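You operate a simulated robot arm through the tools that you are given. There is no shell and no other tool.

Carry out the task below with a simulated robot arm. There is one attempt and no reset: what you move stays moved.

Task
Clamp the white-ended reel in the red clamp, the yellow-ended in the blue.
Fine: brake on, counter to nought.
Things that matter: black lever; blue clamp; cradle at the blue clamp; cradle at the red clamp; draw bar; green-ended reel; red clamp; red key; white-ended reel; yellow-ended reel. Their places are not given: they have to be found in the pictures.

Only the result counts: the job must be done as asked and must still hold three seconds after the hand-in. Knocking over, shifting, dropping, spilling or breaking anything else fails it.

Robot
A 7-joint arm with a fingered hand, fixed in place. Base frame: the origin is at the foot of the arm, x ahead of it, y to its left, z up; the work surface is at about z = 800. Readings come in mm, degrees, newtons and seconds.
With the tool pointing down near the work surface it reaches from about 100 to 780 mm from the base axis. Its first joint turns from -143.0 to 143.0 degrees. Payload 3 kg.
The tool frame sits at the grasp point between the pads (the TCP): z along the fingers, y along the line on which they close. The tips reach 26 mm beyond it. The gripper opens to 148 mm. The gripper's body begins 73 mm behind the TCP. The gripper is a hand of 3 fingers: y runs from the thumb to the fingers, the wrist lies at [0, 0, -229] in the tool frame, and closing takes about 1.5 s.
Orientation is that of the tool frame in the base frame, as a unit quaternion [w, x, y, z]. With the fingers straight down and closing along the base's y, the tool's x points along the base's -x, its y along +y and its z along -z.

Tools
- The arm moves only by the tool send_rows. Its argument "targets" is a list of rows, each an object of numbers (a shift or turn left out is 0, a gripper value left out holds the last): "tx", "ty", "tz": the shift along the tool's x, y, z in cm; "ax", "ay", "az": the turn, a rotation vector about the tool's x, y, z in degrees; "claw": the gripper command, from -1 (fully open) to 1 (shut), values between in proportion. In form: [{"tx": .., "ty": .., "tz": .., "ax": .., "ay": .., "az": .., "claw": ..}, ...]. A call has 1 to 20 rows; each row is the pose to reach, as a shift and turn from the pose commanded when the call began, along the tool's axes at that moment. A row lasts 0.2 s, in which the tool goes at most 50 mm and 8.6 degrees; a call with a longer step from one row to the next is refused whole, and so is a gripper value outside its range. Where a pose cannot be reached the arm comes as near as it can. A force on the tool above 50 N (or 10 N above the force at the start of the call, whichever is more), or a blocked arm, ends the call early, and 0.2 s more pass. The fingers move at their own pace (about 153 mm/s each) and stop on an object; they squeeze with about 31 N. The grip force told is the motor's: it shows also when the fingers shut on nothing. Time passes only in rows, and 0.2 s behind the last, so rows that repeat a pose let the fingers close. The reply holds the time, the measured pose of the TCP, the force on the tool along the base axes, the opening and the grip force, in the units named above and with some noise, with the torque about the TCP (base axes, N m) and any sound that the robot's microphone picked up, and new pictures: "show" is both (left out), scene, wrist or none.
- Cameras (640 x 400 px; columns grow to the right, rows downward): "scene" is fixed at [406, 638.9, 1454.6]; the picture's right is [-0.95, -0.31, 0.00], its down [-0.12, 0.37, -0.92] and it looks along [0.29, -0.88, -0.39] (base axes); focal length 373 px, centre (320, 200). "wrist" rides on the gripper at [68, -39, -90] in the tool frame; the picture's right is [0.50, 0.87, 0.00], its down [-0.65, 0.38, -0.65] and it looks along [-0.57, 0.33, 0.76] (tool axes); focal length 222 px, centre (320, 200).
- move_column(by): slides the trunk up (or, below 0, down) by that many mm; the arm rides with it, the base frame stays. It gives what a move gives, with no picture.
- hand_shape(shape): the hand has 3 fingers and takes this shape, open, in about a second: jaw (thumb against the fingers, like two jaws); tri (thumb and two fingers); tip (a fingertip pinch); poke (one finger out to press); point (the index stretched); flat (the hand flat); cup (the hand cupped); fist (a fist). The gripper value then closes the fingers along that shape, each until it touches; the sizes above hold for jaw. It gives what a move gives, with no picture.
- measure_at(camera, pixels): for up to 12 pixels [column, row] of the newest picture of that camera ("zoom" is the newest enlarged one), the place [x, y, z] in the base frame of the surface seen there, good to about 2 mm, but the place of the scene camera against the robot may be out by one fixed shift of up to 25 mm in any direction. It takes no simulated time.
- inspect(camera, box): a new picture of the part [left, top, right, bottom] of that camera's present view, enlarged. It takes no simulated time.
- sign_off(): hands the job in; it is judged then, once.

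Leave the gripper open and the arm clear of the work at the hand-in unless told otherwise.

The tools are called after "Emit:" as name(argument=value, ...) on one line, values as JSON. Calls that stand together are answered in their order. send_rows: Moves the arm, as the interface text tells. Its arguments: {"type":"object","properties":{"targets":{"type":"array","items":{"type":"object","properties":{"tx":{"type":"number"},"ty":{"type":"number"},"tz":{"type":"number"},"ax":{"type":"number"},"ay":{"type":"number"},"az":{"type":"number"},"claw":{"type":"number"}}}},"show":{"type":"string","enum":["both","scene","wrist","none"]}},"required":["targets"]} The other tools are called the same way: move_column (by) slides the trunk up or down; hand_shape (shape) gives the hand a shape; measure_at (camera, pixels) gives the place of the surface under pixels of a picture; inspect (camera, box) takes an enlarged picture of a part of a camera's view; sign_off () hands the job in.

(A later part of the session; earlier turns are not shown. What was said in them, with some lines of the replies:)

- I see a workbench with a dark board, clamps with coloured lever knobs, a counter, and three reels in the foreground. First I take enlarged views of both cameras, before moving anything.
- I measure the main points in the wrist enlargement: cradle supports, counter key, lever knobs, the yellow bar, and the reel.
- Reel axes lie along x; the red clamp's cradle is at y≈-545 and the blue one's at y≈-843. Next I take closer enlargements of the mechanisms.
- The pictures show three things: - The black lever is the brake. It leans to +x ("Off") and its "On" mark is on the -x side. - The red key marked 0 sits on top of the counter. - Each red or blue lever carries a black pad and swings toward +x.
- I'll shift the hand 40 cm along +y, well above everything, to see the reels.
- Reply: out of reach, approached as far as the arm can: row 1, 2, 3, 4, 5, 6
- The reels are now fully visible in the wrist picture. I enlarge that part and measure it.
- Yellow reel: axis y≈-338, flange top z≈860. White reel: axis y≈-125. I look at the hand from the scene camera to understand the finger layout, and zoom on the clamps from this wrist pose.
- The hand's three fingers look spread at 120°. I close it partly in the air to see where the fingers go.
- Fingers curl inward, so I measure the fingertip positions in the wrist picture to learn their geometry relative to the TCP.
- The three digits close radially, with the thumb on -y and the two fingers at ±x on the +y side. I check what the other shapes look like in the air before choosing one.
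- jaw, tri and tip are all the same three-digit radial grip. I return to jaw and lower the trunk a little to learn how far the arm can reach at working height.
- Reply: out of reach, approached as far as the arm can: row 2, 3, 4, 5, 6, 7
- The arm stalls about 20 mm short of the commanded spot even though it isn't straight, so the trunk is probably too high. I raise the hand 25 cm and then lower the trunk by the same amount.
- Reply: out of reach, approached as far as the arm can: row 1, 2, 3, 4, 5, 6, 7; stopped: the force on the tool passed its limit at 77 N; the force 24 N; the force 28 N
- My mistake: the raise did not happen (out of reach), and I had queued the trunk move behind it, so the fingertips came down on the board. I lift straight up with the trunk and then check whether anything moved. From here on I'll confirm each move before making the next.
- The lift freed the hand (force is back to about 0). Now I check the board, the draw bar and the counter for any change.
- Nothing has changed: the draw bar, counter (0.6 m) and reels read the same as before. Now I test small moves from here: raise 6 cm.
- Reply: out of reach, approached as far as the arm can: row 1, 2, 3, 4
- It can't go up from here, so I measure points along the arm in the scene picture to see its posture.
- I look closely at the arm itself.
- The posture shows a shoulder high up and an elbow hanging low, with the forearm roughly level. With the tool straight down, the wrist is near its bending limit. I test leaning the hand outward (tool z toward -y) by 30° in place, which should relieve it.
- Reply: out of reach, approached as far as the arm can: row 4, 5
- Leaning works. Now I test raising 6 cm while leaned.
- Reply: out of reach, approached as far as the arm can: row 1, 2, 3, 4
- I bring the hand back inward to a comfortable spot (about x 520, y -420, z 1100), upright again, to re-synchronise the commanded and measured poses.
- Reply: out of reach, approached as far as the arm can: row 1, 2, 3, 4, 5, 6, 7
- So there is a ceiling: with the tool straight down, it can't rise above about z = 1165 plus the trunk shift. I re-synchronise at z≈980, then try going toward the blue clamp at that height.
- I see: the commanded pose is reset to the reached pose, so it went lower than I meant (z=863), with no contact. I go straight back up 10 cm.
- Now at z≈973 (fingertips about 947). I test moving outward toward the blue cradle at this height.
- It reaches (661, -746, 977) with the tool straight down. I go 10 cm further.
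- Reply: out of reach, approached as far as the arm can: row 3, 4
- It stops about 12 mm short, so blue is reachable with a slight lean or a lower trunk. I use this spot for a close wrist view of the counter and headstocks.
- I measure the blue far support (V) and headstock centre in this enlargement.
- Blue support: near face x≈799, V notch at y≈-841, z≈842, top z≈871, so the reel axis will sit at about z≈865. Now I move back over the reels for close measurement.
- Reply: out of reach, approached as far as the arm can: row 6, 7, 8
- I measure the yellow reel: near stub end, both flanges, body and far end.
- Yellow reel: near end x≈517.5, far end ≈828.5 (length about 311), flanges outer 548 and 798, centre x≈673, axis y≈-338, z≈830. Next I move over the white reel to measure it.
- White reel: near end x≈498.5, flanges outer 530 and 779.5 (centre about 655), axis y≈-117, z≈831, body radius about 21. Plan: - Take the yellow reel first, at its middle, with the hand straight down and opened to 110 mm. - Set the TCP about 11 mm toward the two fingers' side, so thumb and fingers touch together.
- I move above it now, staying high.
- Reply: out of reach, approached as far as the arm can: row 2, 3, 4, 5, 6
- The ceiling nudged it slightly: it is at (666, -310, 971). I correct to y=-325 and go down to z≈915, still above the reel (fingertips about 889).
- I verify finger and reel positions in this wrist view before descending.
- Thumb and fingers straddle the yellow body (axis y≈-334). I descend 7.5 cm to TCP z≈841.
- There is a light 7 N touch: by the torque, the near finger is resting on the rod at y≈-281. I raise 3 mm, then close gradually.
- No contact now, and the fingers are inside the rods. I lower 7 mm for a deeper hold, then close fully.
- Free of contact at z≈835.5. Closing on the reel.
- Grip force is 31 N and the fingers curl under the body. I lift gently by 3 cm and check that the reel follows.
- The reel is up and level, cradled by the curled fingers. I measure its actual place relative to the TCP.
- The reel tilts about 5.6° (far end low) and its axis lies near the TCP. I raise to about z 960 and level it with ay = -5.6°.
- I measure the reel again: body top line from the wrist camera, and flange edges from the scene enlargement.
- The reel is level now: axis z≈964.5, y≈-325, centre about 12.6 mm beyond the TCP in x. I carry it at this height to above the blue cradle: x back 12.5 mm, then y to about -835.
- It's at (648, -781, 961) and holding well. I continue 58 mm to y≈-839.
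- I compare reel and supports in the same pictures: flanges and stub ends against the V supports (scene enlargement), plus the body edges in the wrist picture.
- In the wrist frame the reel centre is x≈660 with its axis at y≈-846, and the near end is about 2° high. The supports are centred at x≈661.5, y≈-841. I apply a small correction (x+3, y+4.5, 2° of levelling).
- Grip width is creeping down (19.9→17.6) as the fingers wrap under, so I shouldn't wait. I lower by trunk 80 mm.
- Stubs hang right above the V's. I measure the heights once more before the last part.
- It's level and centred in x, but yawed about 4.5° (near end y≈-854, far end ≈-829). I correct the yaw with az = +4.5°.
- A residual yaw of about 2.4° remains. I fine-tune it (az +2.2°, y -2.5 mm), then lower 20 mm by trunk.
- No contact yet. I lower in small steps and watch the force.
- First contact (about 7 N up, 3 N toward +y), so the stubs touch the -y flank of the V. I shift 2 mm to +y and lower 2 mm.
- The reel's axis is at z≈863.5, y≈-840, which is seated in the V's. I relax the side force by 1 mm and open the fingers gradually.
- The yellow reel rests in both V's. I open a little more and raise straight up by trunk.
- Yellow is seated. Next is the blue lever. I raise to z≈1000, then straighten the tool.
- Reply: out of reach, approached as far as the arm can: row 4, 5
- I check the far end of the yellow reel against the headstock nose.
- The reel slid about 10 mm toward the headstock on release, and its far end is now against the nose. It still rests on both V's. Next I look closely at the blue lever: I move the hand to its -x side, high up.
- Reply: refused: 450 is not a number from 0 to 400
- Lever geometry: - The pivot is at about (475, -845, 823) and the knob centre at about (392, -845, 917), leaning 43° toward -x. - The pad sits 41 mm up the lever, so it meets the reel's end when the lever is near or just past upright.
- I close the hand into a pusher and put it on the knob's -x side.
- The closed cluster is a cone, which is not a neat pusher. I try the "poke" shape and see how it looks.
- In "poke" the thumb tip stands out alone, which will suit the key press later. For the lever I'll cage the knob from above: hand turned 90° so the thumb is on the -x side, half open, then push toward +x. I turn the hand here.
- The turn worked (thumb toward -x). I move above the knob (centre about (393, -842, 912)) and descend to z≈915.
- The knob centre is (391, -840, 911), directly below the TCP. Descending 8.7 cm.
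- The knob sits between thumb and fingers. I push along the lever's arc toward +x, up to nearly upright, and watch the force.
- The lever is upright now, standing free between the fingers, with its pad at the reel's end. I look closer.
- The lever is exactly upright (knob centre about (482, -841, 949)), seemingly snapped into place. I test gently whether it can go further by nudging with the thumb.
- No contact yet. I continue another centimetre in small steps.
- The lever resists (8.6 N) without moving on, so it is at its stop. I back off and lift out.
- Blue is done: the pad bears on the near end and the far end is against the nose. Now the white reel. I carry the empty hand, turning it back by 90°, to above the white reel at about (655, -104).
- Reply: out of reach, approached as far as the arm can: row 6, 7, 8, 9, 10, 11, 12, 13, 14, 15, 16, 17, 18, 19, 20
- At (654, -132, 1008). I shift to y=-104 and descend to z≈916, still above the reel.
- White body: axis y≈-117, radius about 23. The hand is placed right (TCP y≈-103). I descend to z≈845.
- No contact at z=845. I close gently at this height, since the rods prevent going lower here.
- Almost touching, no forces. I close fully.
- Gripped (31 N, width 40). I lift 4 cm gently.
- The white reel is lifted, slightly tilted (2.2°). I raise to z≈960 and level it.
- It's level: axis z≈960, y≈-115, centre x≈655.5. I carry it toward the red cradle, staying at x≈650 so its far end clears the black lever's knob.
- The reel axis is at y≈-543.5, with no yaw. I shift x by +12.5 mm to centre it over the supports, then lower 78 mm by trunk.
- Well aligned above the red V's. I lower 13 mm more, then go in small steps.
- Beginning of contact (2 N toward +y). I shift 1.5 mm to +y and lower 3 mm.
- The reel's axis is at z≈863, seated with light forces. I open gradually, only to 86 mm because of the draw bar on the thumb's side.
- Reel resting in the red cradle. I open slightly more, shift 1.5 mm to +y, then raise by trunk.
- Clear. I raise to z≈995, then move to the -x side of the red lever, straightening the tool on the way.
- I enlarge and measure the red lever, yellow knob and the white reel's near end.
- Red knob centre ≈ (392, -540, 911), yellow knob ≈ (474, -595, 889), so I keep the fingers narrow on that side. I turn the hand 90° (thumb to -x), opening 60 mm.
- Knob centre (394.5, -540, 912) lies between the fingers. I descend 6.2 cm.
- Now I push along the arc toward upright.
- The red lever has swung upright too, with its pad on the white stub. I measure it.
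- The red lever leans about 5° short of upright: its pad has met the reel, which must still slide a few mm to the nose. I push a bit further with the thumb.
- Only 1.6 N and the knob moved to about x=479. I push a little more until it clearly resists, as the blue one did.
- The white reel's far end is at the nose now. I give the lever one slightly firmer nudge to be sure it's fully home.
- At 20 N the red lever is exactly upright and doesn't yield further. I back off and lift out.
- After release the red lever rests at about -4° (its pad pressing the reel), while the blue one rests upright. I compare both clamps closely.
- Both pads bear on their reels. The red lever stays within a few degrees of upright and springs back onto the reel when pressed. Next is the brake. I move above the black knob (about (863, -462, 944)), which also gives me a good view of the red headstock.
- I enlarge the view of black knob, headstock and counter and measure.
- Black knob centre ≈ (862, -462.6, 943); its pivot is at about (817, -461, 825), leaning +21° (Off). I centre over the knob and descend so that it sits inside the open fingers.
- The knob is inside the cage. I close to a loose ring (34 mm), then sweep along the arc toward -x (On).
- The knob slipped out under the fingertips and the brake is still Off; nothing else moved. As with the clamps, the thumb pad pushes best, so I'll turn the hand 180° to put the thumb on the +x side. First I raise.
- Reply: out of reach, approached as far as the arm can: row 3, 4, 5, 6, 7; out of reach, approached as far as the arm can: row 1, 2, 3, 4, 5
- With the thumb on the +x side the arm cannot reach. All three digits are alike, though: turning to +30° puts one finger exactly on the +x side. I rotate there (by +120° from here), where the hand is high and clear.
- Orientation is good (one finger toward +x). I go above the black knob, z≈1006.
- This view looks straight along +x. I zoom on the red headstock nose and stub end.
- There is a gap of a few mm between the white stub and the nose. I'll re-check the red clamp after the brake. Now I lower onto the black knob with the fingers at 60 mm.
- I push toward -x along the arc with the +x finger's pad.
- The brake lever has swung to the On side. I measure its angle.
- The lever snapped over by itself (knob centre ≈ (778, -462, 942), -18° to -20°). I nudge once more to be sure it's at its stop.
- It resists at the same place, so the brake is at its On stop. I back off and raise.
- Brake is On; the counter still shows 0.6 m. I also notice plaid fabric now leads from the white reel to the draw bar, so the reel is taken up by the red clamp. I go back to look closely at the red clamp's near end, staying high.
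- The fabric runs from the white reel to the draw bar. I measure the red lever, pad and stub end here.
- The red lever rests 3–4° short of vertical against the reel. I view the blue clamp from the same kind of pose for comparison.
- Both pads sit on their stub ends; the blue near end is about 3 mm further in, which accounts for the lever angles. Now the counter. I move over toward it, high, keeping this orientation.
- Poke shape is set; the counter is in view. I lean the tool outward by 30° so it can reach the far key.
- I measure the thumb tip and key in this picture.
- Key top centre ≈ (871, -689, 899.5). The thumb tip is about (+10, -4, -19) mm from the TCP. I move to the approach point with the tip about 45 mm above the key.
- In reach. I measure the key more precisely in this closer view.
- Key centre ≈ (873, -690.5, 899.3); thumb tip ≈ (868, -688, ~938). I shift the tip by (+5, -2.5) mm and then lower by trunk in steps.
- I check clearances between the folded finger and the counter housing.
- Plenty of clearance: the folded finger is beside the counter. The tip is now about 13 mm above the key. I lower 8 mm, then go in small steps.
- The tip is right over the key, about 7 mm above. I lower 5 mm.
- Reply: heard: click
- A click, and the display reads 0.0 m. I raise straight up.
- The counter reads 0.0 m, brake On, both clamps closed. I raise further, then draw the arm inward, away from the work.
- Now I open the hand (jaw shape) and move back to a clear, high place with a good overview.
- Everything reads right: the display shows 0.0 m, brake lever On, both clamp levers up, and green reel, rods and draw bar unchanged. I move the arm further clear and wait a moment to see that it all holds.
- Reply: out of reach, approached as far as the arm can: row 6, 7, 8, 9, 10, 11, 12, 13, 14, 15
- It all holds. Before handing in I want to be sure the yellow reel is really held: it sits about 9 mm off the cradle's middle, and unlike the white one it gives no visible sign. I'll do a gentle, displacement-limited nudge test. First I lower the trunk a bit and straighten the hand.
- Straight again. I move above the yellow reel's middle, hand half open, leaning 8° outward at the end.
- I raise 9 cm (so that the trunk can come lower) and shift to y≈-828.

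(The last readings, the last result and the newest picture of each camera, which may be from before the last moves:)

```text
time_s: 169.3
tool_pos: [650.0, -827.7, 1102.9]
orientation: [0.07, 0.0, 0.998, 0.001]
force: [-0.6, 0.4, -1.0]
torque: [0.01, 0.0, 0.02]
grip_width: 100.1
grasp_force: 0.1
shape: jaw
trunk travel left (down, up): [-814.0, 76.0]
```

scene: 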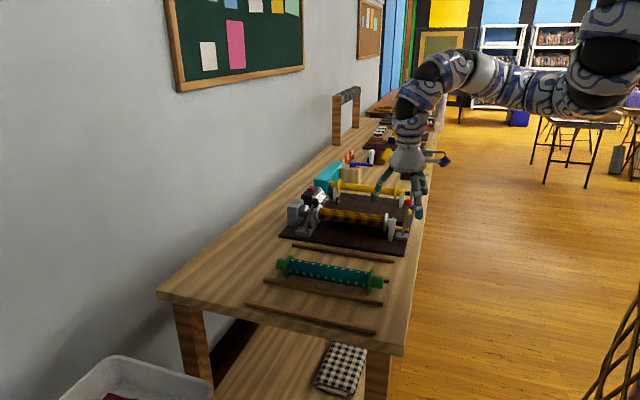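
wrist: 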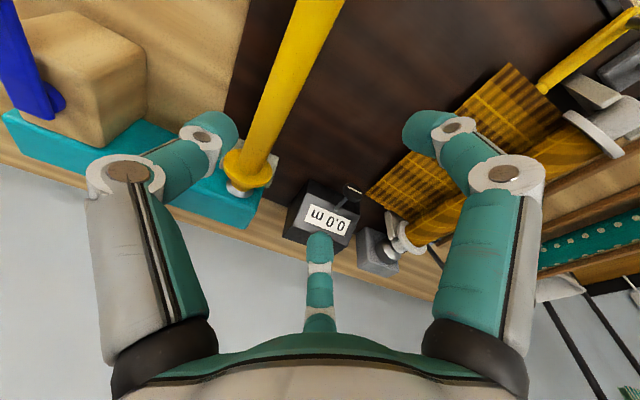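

Position good. I lower by trunk 185 mm to just above the reel, then check.

Emit:
move_column(by=-185)

Emit:
send_rows(targets=[{"tx": 0}], show="wrist")

Emit:
measure_at(camera="wrist", pixels=[[330, 60], [310, 60], [350, 60], [290, 130], [305, 130], [270, 180], [220, 130], [430, 130], [319, 245], [260, 215], [320, 100], [300, 100]])

```text
time_s: 171.4
tool_pos: [648.5, -828.9, 918.4]
orientation: [0.07, 0.001, 0.998, 0.0]
force: [0.4, 0.4, 0.7]
torque: [0.01, 0.0, 0.0]
grip_width: 100.2
grasp_force: 0.0
shape: jaw
trunk travel left (down, up): [-629.0, 261.0]
```

```text
time_s: 171.8
tool_pos: [649.4, -827.1, 918.4]
orientation: [0.069, 0.0, 0.998, 0.0]
force: [-0.7, 0.6, -0.1]
torque: [-0.01, -0.01, -0.01]
grip_width: 100.2
grasp_force: 0.1
shape: jaw
trunk travel left (down, up): [-629.0, 261.0]
```

wrist: 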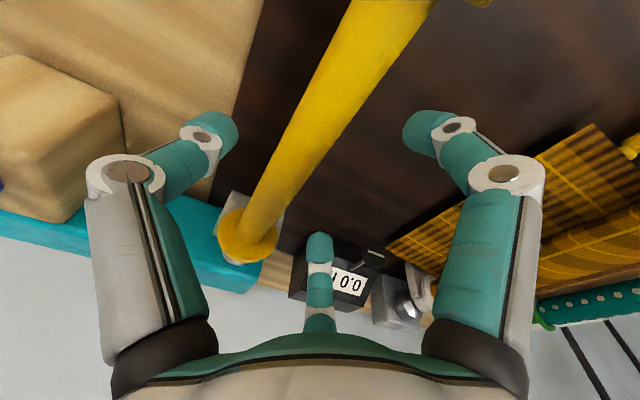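

```text
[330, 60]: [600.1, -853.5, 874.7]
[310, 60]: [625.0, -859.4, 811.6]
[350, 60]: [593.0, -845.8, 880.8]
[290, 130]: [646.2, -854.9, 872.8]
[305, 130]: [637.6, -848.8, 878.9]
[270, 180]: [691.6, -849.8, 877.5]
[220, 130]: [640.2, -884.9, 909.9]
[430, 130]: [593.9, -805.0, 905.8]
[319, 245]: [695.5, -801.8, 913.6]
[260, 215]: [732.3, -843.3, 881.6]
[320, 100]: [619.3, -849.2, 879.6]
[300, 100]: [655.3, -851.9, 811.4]
```

The fingers straddle the body (axis y≈-840.5). I lower 46 mm so the pads are beside the reel.

Emit:
move_column(by=-46)

Emit:
send_rows(targets=[{"claw": -0.15}, {"claw": -0.03}, {"claw": -0.03}], show="wrist")

Emit:
measure_at(camera="wrist", pixels=[[330, 60], [350, 60], [370, 60], [290, 130], [310, 130], [330, 130], [245, 130], [410, 130], [319, 235], [250, 220], [260, 200]])

```text
time_s: 172.7
tool_pos: [650.0, -827.7, 873.0]
orientation: [0.071, 0.0, 0.998, 0.001]
force: [-0.6, -1.0, 0.7]
torque: [-0.01, 0.01, 0.02]
grip_width: 100.2
grasp_force: 0.0
shape: jaw
trunk travel left (down, up): [-583.0, 307.0]
```

```text
time_s: 173.5
tool_pos: [649.2, -828.0, 872.4]
orientation: [0.07, 0.0, 0.998, 0.002]
force: [0.0, -0.5, 0.2]
torque: [0.01, -0.03, 0.01]
grip_width: 76.7
grasp_force: 0.0
shape: jaw
trunk travel left (down, up): [-583.0, 307.0]
```

wrist: 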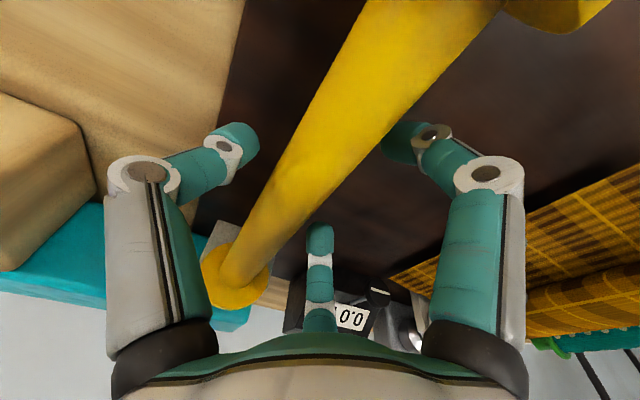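

```text
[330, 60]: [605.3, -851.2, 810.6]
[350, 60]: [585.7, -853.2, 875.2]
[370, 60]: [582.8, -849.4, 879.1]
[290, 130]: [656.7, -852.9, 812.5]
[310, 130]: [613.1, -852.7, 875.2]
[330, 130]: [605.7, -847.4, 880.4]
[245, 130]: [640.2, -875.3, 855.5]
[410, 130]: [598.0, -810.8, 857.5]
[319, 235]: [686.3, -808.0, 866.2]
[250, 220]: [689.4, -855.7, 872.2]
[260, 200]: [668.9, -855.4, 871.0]
```

Now the nudge: I move slowly to +y so the thumb meets the reel's -y side, first 10 mm.

Emit:
send_rows(targets=[{"ty": 0.4}, {"ty": 0.8}, {"ty": 1.0}, {"ty": 1.0}], show="none")

```text
time_s: 174.5
tool_pos: [649.9, -819.0, 872.0]
orientation: [0.07, 0.0, 0.998, 0.002]
force: [0.4, -0.3, 0.2]
torque: [0.03, 0.01, -0.03]
grip_width: 76.7
grasp_force: 0.1
shape: jaw
trunk travel left (down, up): [-583.0, 307.0]
```

Emit:
send_rows(targets=[{"ty": 0.15}, {"ty": 0.3}, {"ty": 0.3}], show="wrist")

Emit:
measure_at(camera="wrist", pixels=[[335, 60], [350, 60], [300, 130], [315, 130], [245, 130], [255, 132], [240, 220], [250, 200]])

```text
time_s: 175.3
tool_pos: [649.9, -815.1, 873.0]
orientation: [0.07, 0.0, 0.998, 0.0]
force: [0.4, 0.8, -0.1]
torque: [0.01, 0.0, 0.02]
grip_width: 76.7
grasp_force: 0.1
shape: jaw
trunk travel left (down, up): [-583.0, 307.0]
```

wrist: 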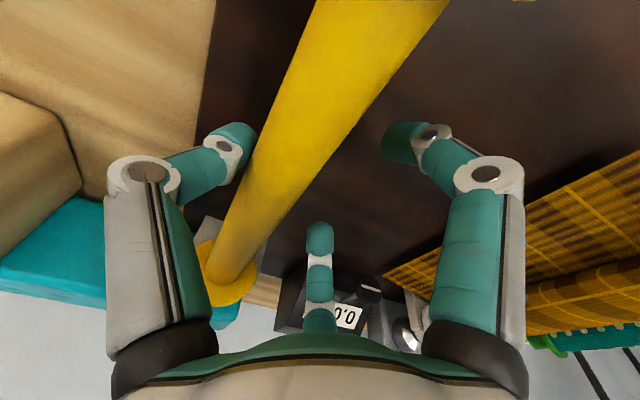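

```text
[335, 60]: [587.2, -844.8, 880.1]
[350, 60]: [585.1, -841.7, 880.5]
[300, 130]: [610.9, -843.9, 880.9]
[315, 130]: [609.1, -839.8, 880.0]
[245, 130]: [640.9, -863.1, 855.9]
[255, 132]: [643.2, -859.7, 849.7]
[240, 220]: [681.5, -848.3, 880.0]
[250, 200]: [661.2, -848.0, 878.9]
```

Just about touching. I continue 2.5 mm.

Emit:
send_rows(targets=[{"ty": 0.12}, {"ty": 0.25}, {"ty": 0.25}], show="none")

```text
time_s: 176.1
tool_pos: [649.7, -812.7, 872.6]
orientation: [0.071, -0.001, 0.997, 0.001]
force: [0.4, -2.2, 0.2]
torque: [0.0, 0.01, 0.04]
grip_width: 78.1
grasp_force: 0.1
shape: jaw
trunk travel left (down, up): [-583.0, 307.0]
```

Emit:
send_rows(targets=[{"ty": 0.12}, {"ty": 0.25}, {"ty": 0.25}], show="wrist")

Emit:
measure_at(camera="wrist", pixels=[[325, 60], [340, 60], [310, 60], [290, 130], [305, 130], [280, 130], [245, 130], [240, 200], [250, 200]])

```text
time_s: 176.9
tool_pos: [648.8, -810.3, 872.6]
orientation: [0.069, 0.0, 0.998, 0.001]
force: [0.5, -4.0, 0.7]
torque: [-0.07, -0.02, -0.01]
grip_width: 80.4
grasp_force: 0.0
shape: jaw
trunk travel left (down, up): [-583.0, 307.0]
```

wrist: 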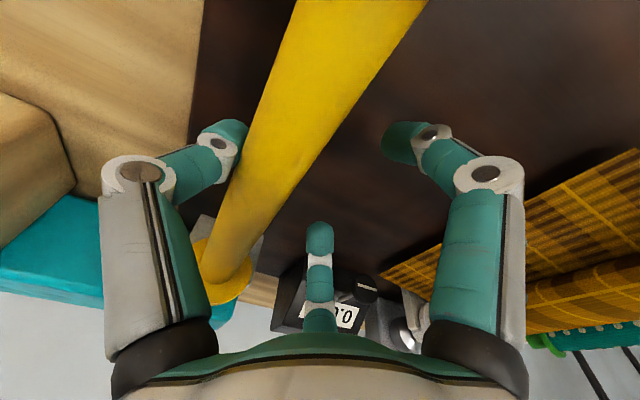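

```text
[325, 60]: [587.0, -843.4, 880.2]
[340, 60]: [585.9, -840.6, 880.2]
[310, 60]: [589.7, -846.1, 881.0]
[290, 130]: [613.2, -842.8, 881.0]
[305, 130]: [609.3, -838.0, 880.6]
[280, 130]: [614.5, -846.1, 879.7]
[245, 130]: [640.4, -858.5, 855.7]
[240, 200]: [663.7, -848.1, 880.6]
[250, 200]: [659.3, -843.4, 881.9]
```

The reel didn't budge at 4 N, but friction in the V could also explain that. A clearer check is to take it gently between the fingers and try a 3 mm lift: a loose reel would come up at about 1.5 N. I recentre first.

Emit:
send_rows(targets=[{"ty": -0.7}, {"ty": -1.4}, {"ty": -1.9}, {"ty": -1.9, "tz": 0.4}, {"ty": -1.9, "tz": 0.4}], show="none")

Emit:
send_rows(targets=[{"claw": 0.2}, {"claw": 0.35}, {"claw": 0.5}, {"claw": 0.6}, {"claw": 0.6}, {"claw": 0.6}], show="wrist")

```text
time_s: 178.1
tool_pos: [650.7, -830.0, 867.6]
orientation: [0.07, -0.001, 0.998, 0.002]
force: [0.1, 0.5, -0.3]
torque: [-0.02, -0.02, -0.02]
grip_width: 76.7
grasp_force: 0.1
shape: jaw
trunk travel left (down, up): [-583.0, 307.0]
```

```text
time_s: 179.5
tool_pos: [650.4, -829.2, 868.7]
orientation: [0.069, -0.001, 0.998, 0.002]
force: [0.7, -4.2, -0.7]
torque: [-0.05, -0.01, -0.02]
grip_width: 31.1
grasp_force: 0.0
shape: jaw
trunk travel left (down, up): [-583.0, 307.0]
```

wrist: 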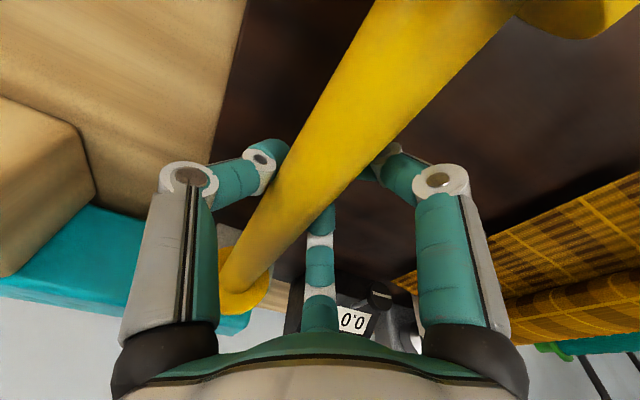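

Lightly embraced. Now a 3 mm lift while reading the force.

Emit:
send_rows(targets=[{"tz": -0.15}, {"tz": -0.3}, {"tz": -0.3}], show="none")

```text
time_s: 180.3
tool_pos: [649.8, -829.3, 870.5]
orientation: [0.069, 0.0, 0.998, 0.002]
force: [0.7, -4.5, -3.7]
torque: [0.06, -0.03, 0.01]
grip_width: 30.6
grasp_force: 0.0
shape: jaw
trunk travel left (down, up): [-583.0, 307.0]
```

Emit:
send_rows(targets=[{"tz": -0.15}, {"tz": -0.3}, {"tz": -0.3}], show="wrist")

Emit:
measure_at(camera="wrist", pixels=[[420, 60], [400, 60], [360, 130], [340, 130], [300, 200], [280, 200], [250, 250], [430, 90]])

```text
time_s: 181.1
tool_pos: [648.9, -831.1, 874.1]
orientation: [0.071, 0.0, 0.998, 0.003]
force: [0.3, -4.9, -4.3]
torque: [0.03, 0.01, 0.05]
grip_width: 30.5
grasp_force: 0.1
shape: jaw
trunk travel left (down, up): [-583.0, 307.0]
```

wrist: 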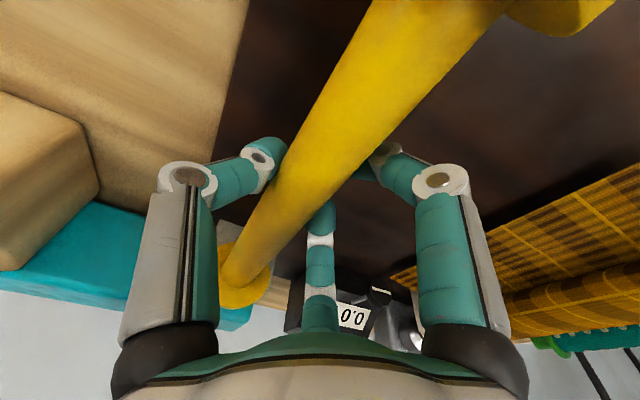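

```text
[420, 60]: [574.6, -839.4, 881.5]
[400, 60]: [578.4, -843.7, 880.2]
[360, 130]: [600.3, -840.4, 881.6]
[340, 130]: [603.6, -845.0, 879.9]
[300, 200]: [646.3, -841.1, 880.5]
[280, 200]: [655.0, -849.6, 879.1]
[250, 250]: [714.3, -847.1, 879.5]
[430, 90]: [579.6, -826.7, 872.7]
```

The reel stayed at the same height (top z≈880.5) while I pulled up with over 4 N, so it is firmly held by the blue clamp. I let go and withdraw straight up.

Emit:
send_rows(targets=[{"tz": 0.3, "claw": 0.4}, {"tz": 0.3, "claw": 0.2}, {"tz": 0.3, "claw": 0}, {"tz": 0.3, "claw": -0.2}, {"tz": 0.3, "claw": -0.4}, {"tz": 0.3, "claw": -0.5}, {"tz": 0.3, "claw": -0.5}], show="none")

Emit:
move_column(by=150)

Emit:
send_rows(targets=[{"tx": 0}], show="both")

Emit:
inspect(camera="scene", box=[280, 160, 440, 260])

```text
time_s: 182.7
tool_pos: [649.1, -829.6, 871.2]
orientation: [0.069, 0.0, 0.998, 0.001]
force: [-1.0, -0.3, 0.3]
torque: [0.01, 0.01, 0.0]
grip_width: 110.6
grasp_force: 0.1
shape: jaw
trunk travel left (down, up): [-583.0, 307.0]
```

```text
time_s: 184.4
tool_pos: [649.2, -829.9, 1020.1]
orientation: [0.07, 0.0, 0.998, 0.001]
force: [-0.2, 0.2, -1.0]
torque: [-0.01, 0.01, 0.04]
grip_width: 110.6
grasp_force: 0.0
shape: jaw
trunk travel left (down, up): [-733.0, 157.0]
```

```text
time_s: 184.8
tool_pos: [650.2, -829.5, 1021.6]
orientation: [0.07, 0.0, 0.998, 0.001]
force: [0.4, 0.4, -0.2]
torque: [-0.01, 0.01, 0.02]
grip_width: 110.5
grasp_force: 0.1
shape: jaw
trunk travel left (down, up): [-733.0, 157.0]
```

scene: 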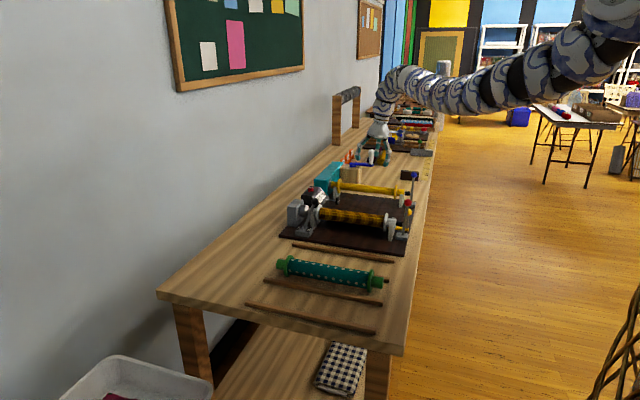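
wrist: 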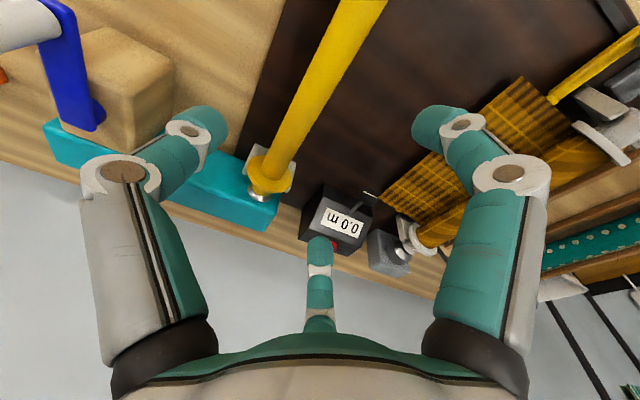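

```text
4.00 times, centred on (360, 210) of scene
```

zoom: 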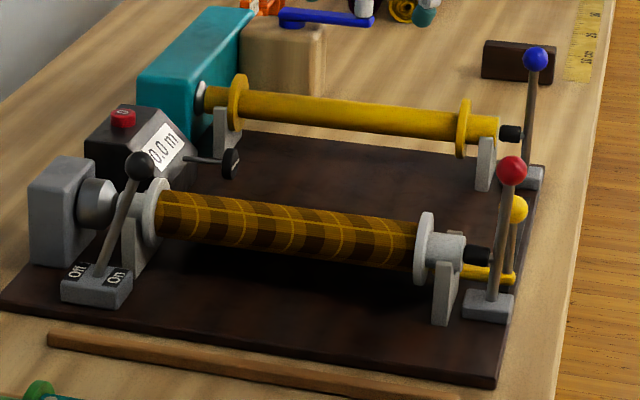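

All unchanged: 0.0 m, brake On, both clamps shut. I raise more and move the arm clear, hand fully open.

Emit:
move_column(by=70)

Emit:
send_rows(targets=[{"tx": 1.3, "ty": 3.9, "claw": -1}, {"tx": 2.7, "ty": 7.8}, {"tx": 4, "ty": 11.7}, {"tx": 5.4, "ty": 15.6}, {"tx": 6.8, "ty": 19.5}, {"tx": 8.2, "ty": 23.4}, {"tx": 9.6, "ty": 27.3}, {"tx": 11, "ty": 31.2}, {"tx": 12.4, "ty": 35.1}, {"tx": 13.8, "ty": 39}, {"tx": 15.2, "ty": 42.9}, {"tx": 16.6, "ty": 46.8}, {"tx": 18, "ty": 50}, {"tx": 18, "ty": 50}, {"tx": 18, "ty": 50}, {"tx": 18, "ty": 50}], show="both")

Emit:
inspect(camera="scene", box=[240, 160, 450, 340])

```text
time_s: 185.9
tool_pos: [649.3, -829.4, 1090.8]
orientation: [0.069, 0.0, 0.998, 0.002]
force: [-0.2, -0.2, -0.4]
torque: [0.01, 0.0, -0.04]
grip_width: 110.5
grasp_force: 0.0
shape: jaw
trunk travel left (down, up): [-803.0, 87.0]
```

```text
time_s: 189.3
tool_pos: [507.6, -345.4, 1051.4]
orientation: [0.069, 0.0, 0.998, 0.002]
force: [-0.9, 0.1, -0.2]
torque: [-0.01, -0.02, 0.04]
grip_width: 148.1
grasp_force: 0.1
shape: jaw
out of reach, approached as far as the arm can: row 12, 13, 14, 15, 16
trunk travel left (down, up): [-803.0, 87.0]
```

scene: 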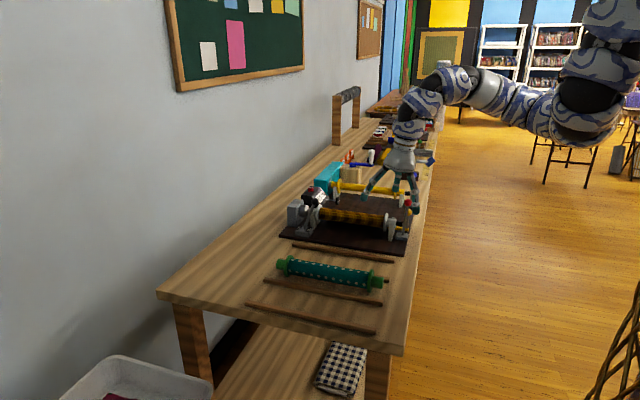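
wrist: 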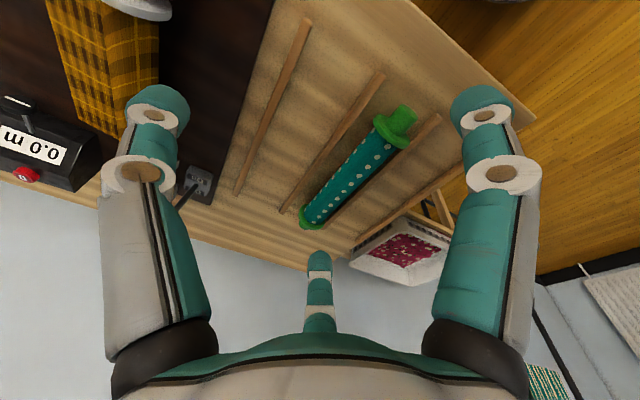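

```text
2.22 times, centred on (345, 250) of scene
```

zoom: 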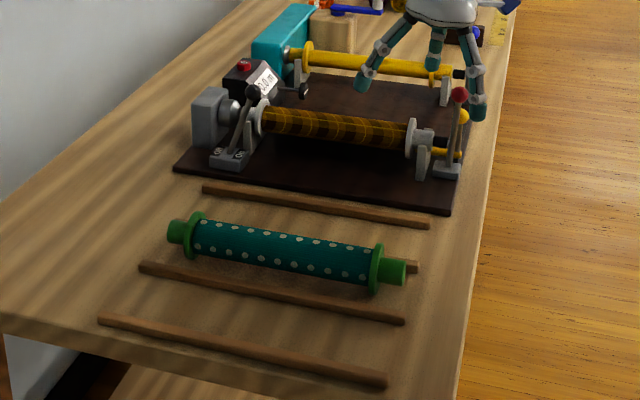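

The hand is open and well clear of the work. White reel is in the red clamp, yellow in the blue, both levers shut. The brake is On, the counter reads 0.0 m, and the green reel, rods and draw bar are as they were. I hand in.

Emit:
sign_off()

```text
The job is handed in.
```

The job is handed in. I don't have the judge's verdict.

- **Reels:** The white-ended reel is in the red clamp and the yellow-ended reel is in the blue, with both levers closed. I pulled up on the yellow reel with about 4 N and it did not move. I didn't do that test on the white reel.
- **Red clamp:** The red lever rests about 4° short of upright, and the white reel's far end is a few mm short of the headstock. The fabric linked to the draw bar when I closed the lever, so I took the reel as clamped.
- **Brake and counter:** The brake lever is at its On stop. The counter clicked when I pressed the key and still showed 0.0 m at the end.
- **Everything else:** The green reel, the rods and the draw bar look as they did at the start. The hand is open and clear of the bench.

Early on I lowered the hand onto the board by mistake, with a 77 N push. I measured the draw bar, counter and yellow reel straight afterwards and nothing had shifted.
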